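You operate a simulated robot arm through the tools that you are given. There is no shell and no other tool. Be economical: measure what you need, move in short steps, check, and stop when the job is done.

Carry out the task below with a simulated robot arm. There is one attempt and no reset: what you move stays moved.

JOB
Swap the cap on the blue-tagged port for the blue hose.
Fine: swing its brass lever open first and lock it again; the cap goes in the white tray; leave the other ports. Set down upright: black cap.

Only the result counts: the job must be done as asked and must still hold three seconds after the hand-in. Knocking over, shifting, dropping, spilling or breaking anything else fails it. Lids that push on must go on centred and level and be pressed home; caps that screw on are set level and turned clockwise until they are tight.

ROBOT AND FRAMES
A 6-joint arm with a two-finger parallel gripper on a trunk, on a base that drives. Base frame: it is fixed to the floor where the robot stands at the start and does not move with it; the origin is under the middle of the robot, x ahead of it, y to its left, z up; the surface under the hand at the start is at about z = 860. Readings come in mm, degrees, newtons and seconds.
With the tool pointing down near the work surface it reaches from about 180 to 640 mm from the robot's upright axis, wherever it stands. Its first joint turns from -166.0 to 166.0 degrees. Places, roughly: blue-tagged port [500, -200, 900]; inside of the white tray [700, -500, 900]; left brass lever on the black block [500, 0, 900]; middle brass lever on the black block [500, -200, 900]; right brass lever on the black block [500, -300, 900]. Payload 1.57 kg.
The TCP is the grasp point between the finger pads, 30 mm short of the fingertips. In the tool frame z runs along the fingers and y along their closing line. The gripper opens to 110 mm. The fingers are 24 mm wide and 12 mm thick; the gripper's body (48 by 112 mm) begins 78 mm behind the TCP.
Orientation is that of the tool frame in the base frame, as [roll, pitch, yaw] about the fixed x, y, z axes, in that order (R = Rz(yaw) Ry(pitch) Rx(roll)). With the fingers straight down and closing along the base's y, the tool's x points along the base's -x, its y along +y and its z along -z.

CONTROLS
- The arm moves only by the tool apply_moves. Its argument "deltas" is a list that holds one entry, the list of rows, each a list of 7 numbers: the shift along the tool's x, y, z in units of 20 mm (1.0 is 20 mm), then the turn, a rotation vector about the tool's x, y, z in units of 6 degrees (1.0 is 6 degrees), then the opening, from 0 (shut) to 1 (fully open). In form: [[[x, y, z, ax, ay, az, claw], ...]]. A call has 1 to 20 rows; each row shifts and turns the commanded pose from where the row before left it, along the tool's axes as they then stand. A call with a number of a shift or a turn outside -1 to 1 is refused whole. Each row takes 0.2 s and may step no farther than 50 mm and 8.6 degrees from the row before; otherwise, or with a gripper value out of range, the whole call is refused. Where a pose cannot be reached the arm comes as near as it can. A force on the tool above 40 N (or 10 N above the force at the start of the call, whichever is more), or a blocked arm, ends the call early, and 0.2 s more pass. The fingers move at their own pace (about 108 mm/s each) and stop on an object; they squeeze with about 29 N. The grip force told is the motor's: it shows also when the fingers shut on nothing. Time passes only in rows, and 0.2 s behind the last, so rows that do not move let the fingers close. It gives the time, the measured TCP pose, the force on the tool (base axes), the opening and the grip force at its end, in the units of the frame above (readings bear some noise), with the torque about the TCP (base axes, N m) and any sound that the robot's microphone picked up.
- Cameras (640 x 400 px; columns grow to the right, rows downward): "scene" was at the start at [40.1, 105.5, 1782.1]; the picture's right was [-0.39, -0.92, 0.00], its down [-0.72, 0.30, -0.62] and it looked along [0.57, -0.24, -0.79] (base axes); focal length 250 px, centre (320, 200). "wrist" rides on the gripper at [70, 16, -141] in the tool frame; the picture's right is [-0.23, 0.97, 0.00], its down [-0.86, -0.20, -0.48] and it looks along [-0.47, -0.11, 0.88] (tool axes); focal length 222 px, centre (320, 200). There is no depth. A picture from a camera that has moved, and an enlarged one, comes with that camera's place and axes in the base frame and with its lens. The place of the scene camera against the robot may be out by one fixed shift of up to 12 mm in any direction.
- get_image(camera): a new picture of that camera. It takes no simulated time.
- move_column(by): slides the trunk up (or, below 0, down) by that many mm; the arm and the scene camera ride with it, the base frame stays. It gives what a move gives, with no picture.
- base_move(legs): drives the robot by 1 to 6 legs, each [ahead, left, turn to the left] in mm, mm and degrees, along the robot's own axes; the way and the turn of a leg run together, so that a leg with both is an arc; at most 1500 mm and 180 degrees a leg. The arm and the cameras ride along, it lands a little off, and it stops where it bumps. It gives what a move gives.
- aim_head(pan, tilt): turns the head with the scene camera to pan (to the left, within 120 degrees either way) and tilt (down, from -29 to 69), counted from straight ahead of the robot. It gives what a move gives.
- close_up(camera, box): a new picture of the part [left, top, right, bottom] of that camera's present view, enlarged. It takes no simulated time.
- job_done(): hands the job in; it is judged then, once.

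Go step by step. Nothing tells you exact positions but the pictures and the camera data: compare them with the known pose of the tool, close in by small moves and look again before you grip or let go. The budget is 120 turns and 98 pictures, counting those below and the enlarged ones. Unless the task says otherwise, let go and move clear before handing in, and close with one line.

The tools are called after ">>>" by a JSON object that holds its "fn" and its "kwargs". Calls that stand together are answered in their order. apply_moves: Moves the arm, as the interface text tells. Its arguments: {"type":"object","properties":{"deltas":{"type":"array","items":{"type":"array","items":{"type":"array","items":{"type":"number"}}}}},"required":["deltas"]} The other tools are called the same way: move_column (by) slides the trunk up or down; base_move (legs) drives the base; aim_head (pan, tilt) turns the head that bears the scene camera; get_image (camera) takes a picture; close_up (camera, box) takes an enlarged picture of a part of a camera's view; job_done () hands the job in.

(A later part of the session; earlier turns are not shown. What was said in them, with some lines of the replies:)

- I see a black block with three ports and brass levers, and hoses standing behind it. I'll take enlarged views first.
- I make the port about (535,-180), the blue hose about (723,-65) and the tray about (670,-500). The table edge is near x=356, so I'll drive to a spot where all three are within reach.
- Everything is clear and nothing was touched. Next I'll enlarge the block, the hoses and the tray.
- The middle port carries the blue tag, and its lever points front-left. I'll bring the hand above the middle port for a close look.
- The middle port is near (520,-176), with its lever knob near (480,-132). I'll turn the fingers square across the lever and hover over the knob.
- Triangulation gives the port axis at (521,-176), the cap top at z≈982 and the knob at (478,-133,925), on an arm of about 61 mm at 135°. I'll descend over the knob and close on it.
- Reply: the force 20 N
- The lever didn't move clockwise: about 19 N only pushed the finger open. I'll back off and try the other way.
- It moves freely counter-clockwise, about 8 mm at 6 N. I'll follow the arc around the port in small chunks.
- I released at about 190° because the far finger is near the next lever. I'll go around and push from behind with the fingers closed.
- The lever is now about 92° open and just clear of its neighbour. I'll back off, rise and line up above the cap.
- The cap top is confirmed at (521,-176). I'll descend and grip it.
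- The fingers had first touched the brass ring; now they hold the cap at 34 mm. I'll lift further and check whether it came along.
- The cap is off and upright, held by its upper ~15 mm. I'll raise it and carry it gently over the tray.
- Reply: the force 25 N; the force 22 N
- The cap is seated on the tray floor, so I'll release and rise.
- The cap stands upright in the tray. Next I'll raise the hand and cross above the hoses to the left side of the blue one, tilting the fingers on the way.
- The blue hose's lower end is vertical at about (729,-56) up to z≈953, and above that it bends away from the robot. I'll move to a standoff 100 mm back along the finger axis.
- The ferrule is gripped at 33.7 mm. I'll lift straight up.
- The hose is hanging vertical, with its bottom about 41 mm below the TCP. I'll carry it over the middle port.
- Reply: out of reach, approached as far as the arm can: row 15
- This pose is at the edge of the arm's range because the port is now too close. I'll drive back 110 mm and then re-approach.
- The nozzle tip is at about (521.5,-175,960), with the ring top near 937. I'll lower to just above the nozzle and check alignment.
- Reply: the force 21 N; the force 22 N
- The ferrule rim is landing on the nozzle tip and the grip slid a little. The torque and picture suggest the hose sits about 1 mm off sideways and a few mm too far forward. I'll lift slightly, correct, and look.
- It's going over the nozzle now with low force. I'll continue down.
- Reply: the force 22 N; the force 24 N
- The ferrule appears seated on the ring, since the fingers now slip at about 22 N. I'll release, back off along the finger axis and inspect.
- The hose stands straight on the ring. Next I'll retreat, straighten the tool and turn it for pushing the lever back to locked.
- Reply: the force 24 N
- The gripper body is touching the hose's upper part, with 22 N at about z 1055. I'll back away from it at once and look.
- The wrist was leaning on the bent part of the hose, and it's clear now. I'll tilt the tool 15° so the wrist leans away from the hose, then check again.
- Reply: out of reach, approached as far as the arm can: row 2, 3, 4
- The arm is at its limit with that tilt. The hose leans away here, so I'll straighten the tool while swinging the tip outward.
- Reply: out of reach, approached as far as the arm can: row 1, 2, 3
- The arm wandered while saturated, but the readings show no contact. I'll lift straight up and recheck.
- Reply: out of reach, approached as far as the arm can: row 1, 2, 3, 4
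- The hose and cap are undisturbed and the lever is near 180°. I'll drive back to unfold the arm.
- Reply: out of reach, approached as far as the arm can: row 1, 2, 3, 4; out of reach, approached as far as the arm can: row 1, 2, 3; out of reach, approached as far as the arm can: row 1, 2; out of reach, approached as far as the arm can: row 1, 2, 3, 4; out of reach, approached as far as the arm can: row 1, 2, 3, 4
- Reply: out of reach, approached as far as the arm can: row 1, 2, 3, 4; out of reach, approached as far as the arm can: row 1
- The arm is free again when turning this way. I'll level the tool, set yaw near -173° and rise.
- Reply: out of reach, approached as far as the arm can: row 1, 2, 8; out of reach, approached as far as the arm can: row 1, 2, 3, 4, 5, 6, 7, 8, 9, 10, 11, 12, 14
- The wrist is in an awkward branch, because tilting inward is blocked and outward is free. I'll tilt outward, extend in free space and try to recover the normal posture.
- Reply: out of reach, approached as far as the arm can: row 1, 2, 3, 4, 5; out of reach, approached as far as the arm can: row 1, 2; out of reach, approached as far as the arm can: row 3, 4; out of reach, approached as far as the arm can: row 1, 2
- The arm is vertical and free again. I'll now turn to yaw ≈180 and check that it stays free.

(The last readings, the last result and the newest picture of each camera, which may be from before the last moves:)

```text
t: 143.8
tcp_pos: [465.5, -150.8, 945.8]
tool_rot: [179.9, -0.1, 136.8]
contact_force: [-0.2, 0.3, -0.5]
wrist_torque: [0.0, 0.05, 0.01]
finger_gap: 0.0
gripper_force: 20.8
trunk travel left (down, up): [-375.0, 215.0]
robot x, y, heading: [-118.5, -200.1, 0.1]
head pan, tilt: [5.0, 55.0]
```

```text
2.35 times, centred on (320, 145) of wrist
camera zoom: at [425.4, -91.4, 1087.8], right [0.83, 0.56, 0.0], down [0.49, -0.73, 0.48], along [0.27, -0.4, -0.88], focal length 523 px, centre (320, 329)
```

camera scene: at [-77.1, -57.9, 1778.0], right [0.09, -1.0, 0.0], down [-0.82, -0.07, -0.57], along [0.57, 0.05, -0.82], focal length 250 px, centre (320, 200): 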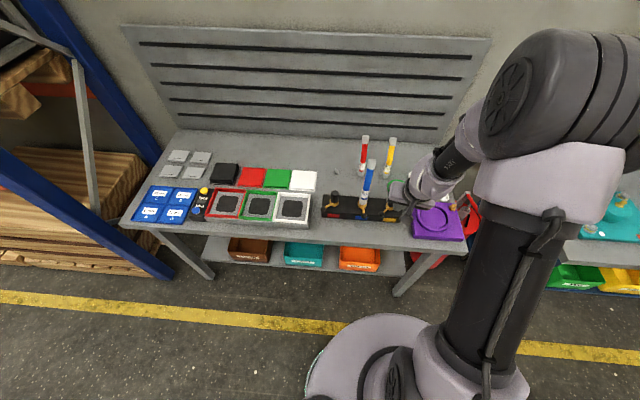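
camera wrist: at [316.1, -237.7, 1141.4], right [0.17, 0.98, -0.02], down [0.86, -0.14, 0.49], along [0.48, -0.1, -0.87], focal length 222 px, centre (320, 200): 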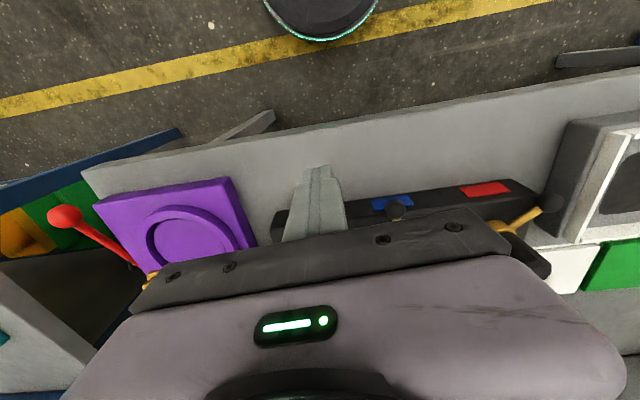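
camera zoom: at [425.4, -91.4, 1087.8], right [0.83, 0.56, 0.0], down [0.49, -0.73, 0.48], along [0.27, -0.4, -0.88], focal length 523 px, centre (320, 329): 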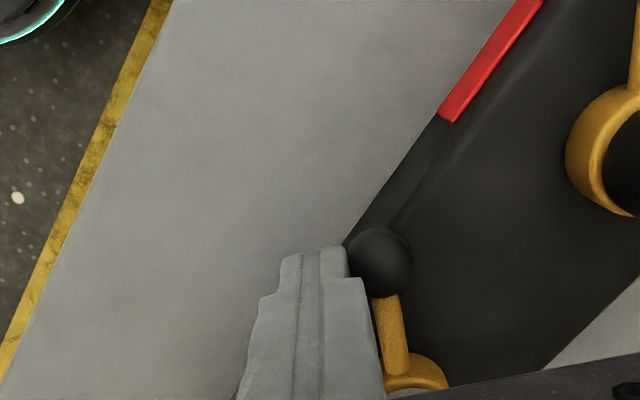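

>>> {"fn": "apply_moves", "kwargs": {"deltas": [[[0.03, 0.12, 0, 0, 0, 0.2, 0], [0, 0, 0, 0, 0, 0, 0]]]}}

>>> {"fn": "apply_moves", "kwargs": {"deltas": [[[0.02, 0.12, 0, 0, 0, 0, 0], [0, 0, 0, 0, 0, 0, 0]]]}}

>>> {"fn": "apply_moves", "kwargs": {"deltas": [[[0.02, 0.1, 0, 0, 0, 0, 0], [0, 0, 0, 0, 0, 0, 0]]]}}

```text
t: 144.4
tcp_pos: [467.0, -148.3, 946.1]
tool_rot: [179.9, 0.0, 135.7]
contact_force: [-0.9, -1.1, -0.5]
wrist_torque: [-0.04, 0.01, 0.01]
finger_gap: 0.2
gripper_force: 21.4
trunk travel left (down, up): [-375.0, 215.0]
robot x, y, heading: [-119.0, -199.1, 0.1]
head pan, tilt: [5.0, 55.0]
```

```text
t: 145.0
tcp_pos: [467.8, -147.2, 946.0]
tool_rot: [180.0, -0.1, 135.7]
contact_force: [-6.2, -11.6, -2.3]
wrist_torque: [-0.26, 0.13, -0.03]
finger_gap: 0.0
gripper_force: 21.2
trunk travel left (down, up): [-375.0, 215.0]
robot x, y, heading: [-119.7, -199.9, -0.1]
head pan, tilt: [5.0, 55.0]
```

```text
t: 145.6
tcp_pos: [467.2, -147.6, 946.0]
tool_rot: [180.0, -0.1, 135.5]
contact_force: [-15.9, -26.0, -5.6]
wrist_torque: [-0.6, 0.35, -0.02]
finger_gap: 0.0
gripper_force: 21.1
trunk travel left (down, up): [-375.0, 215.0]
robot x, y, heading: [-119.8, -200.9, -0.2]
head pan, tilt: [5.0, 55.0]
```

The hard stop was reached at about 30 N, so the lever is locked. I'll back off, rise and inspect everything.

>>> {"fn": "apply_moves", "kwargs": {"deltas": [[[0, -0.4, 0, 0, 0, 0, 0], [0.3, -0.4, 0, 0, 0, 0, 0], [0, 0, -1, 0, 0, 0, 0], [0, 0, -1, 0, 0, 0, 0], [0, 0, -1, 0, 0, 0, 0], [0, 0, -1, 0, 0, 0, 0], [0, 0, -1, 0, 0, 0, 0], [0, 0, -1, 0, 0, 0, 0], [0, 0, -1, 0, 0, 0, 0], [0, 0, -1, 0, 0, 0, 0], [0.6, -0.6, -0.5, 0, 0, 0, 0], [0.6, -0.6, -0.5, 0, 0, 0, 0], [0.7, 0.7, 0, 0, 0, 0, 0], [0.7, 0.7, 0, 0, 0, 0, 0], [0.7, 0.7, 0, 0, 0, 0, 0], [0, 0, 0, 0, 0, 0, 0]]]}}

>>> {"fn": "get_image", "kwargs": {"camera": "wrist"}}

>>> {"fn": "close_up", "kwargs": {"camera": "scene", "box": [300, 110, 480, 250]}}

```text
t: 149.0
tcp_pos: [419.0, -92.1, 1126.4]
tool_rot: [179.9, -0.2, 135.8]
contact_force: [-0.6, -0.5, 0.9]
wrist_torque: [0.03, 0.03, 0.02]
finger_gap: 0.0
gripper_force: 21.6
trunk travel left (down, up): [-375.0, 215.0]
robot x, y, heading: [-119.5, -197.4, 0.2]
head pan, tilt: [5.0, 55.0]
```

```text
10 pictures are left
camera wrist: at [380.0, -33.7, 1268.6], right [0.84, 0.54, 0.0], down [0.47, -0.74, 0.48], along [0.26, -0.4, -0.88], focal length 222 px, centre (320, 200)
```

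wrist: 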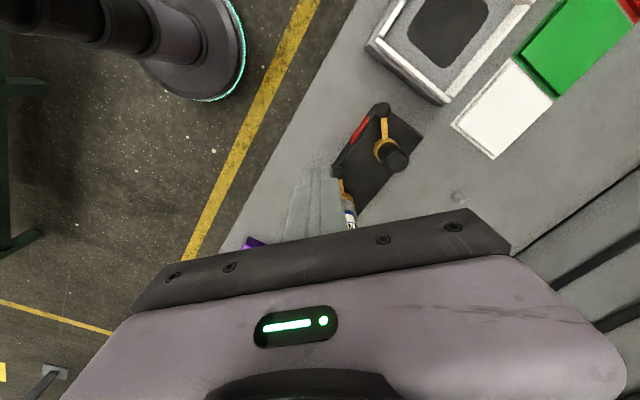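

```text
2.86 times, centred on (390, 180) of scene
camera zoom: at [-77.1, -58.6, 1778.1], right [0.09, -1.0, 0.0], down [-0.82, -0.07, -0.57], along [0.57, 0.05, -0.82], focal length 716 px, centre (120, 257)
```

zoom: 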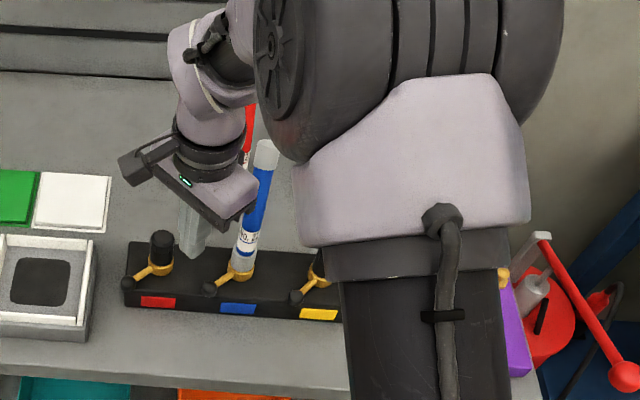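

>>> {"fn": "base_move", "kwargs": {"legs": [[-200, 0, 0]]}}

>>> {"fn": "aim_head", "kwargs": {"pan": -5, "tilt": 45}}

>>> {"fn": "get_image", "kwargs": {"camera": "scene"}}

```text
t: 150.6
tcp_pos: [218.9, -92.1, 1127.2]
tool_rot: [179.9, 0.0, 135.8]
contact_force: [-0.2, -0.1, 0.1]
wrist_torque: [0.01, 0.01, 0.02]
finger_gap: 0.1
gripper_force: 21.2
trunk travel left (down, up): [-375.0, 215.0]
robot x, y, heading: [-318.9, -196.5, -0.0]
head pan, tilt: [5.0, 55.0]
```

```text
t: 151.3
tcp_pos: [219.6, -92.1, 1127.2]
tool_rot: [-180.0, -0.1, 135.8]
contact_force: [0.5, 0.6, 0.4]
wrist_torque: [-0.05, 0.03, -0.01]
finger_gap: 0.1
gripper_force: 21.5
trunk travel left (down, up): [-375.0, 215.0]
robot x, y, heading: [-316.1, -203.1, -0.1]
head pan, tilt: [-5.0, 45.0]
```

```text
8 pictures are left
camera scene: at [-267.5, -71.3, 1791.3], right [-0.09, -1.0, 0.0], down [-0.71, 0.06, -0.71], along [0.7, -0.06, -0.71], focal length 250 px, centre (320, 200)
```

scene: 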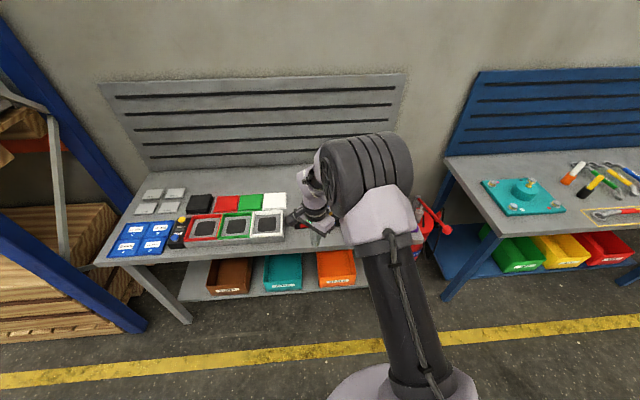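

>>> {"fn": "base_move", "kwargs": {"legs": [[0, 330, 0]]}}

>>> {"fn": "aim_head", "kwargs": {"pan": -30, "tilt": 42}}

>>> {"fn": "get_image", "kwargs": {"camera": "scene"}}

```text
t: 153.5
tcp_pos: [218.8, 236.5, 1126.4]
tool_rot: [180.0, 0.0, 135.8]
contact_force: [-0.8, 0.5, 0.6]
wrist_torque: [-0.05, -0.01, -0.03]
finger_gap: 0.0
gripper_force: 21.3
trunk travel left (down, up): [-375.0, 215.0]
robot x, y, heading: [-320.6, 130.8, -0.1]
head pan, tilt: [-5.0, 45.0]
```

```text
t: 154.4
tcp_pos: [218.7, 236.5, 1126.4]
tool_rot: [179.9, -0.1, 135.9]
contact_force: [0.5, -0.8, -0.2]
wrist_torque: [-0.02, 0.0, 0.01]
finger_gap: 0.5
gripper_force: 21.6
trunk travel left (down, up): [-375.0, 215.0]
robot x, y, heading: [-323.9, 131.3, 0.2]
head pan, tilt: [-30.0, 42.0]
```

```text
7 pictures are left
camera scene: at [-276.9, 223.4, 1795.7], right [-0.5, -0.87, 0.0], down [-0.58, 0.33, -0.74], along [0.64, -0.37, -0.67], focal length 250 px, centre (320, 200)
```

scene: 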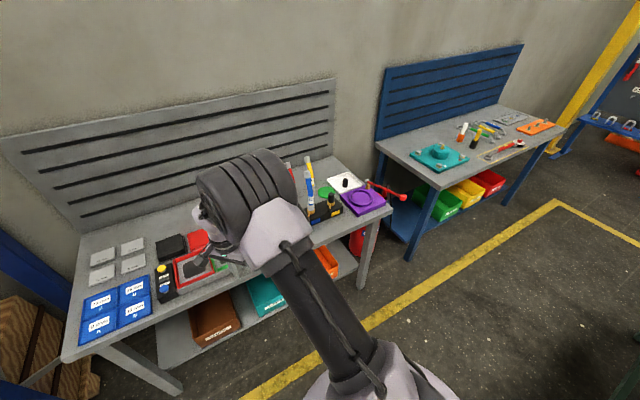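

>>> {"fn": "close_up", "kwargs": {"camera": "scene", "box": [275, 150, 395, 225]}}

```text
5.33 times, centred on (335, 188) of scene
camera zoom: at [-276.9, 223.4, 1795.7], right [-0.5, -0.87, 0.0], down [-0.58, 0.33, -0.74], along [0.64, -0.37, -0.67], focal length 1336 px, centre (240, 267)
```

zoom: 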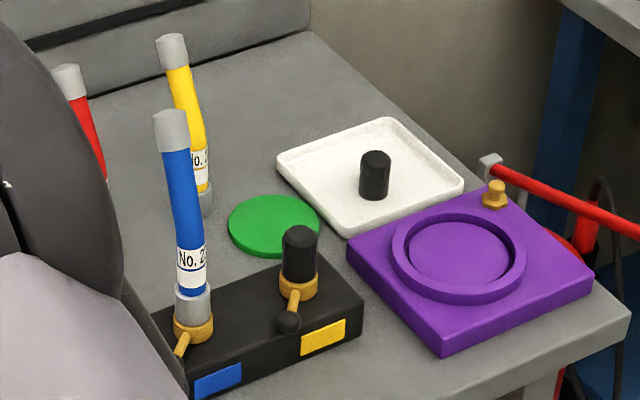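

The cap stands upright in the tray, the hose is seated on the blue port with its lever locked, and the neighbouring ports look unchanged. I'm handing in.

>>> {"fn": "job_done", "kwargs": {}}

```text
The job is handed in.
```

I swapped the cap on the blue-tagged port for the blue hose and handed the job in. The lever is locked again, the black cap stands upright in the white tray, and the other ports look unchanged. While I was closing the lever, the wrist briefly leaned on the hose (about 22 N), but the hose still stood straight and seated in the last picture.
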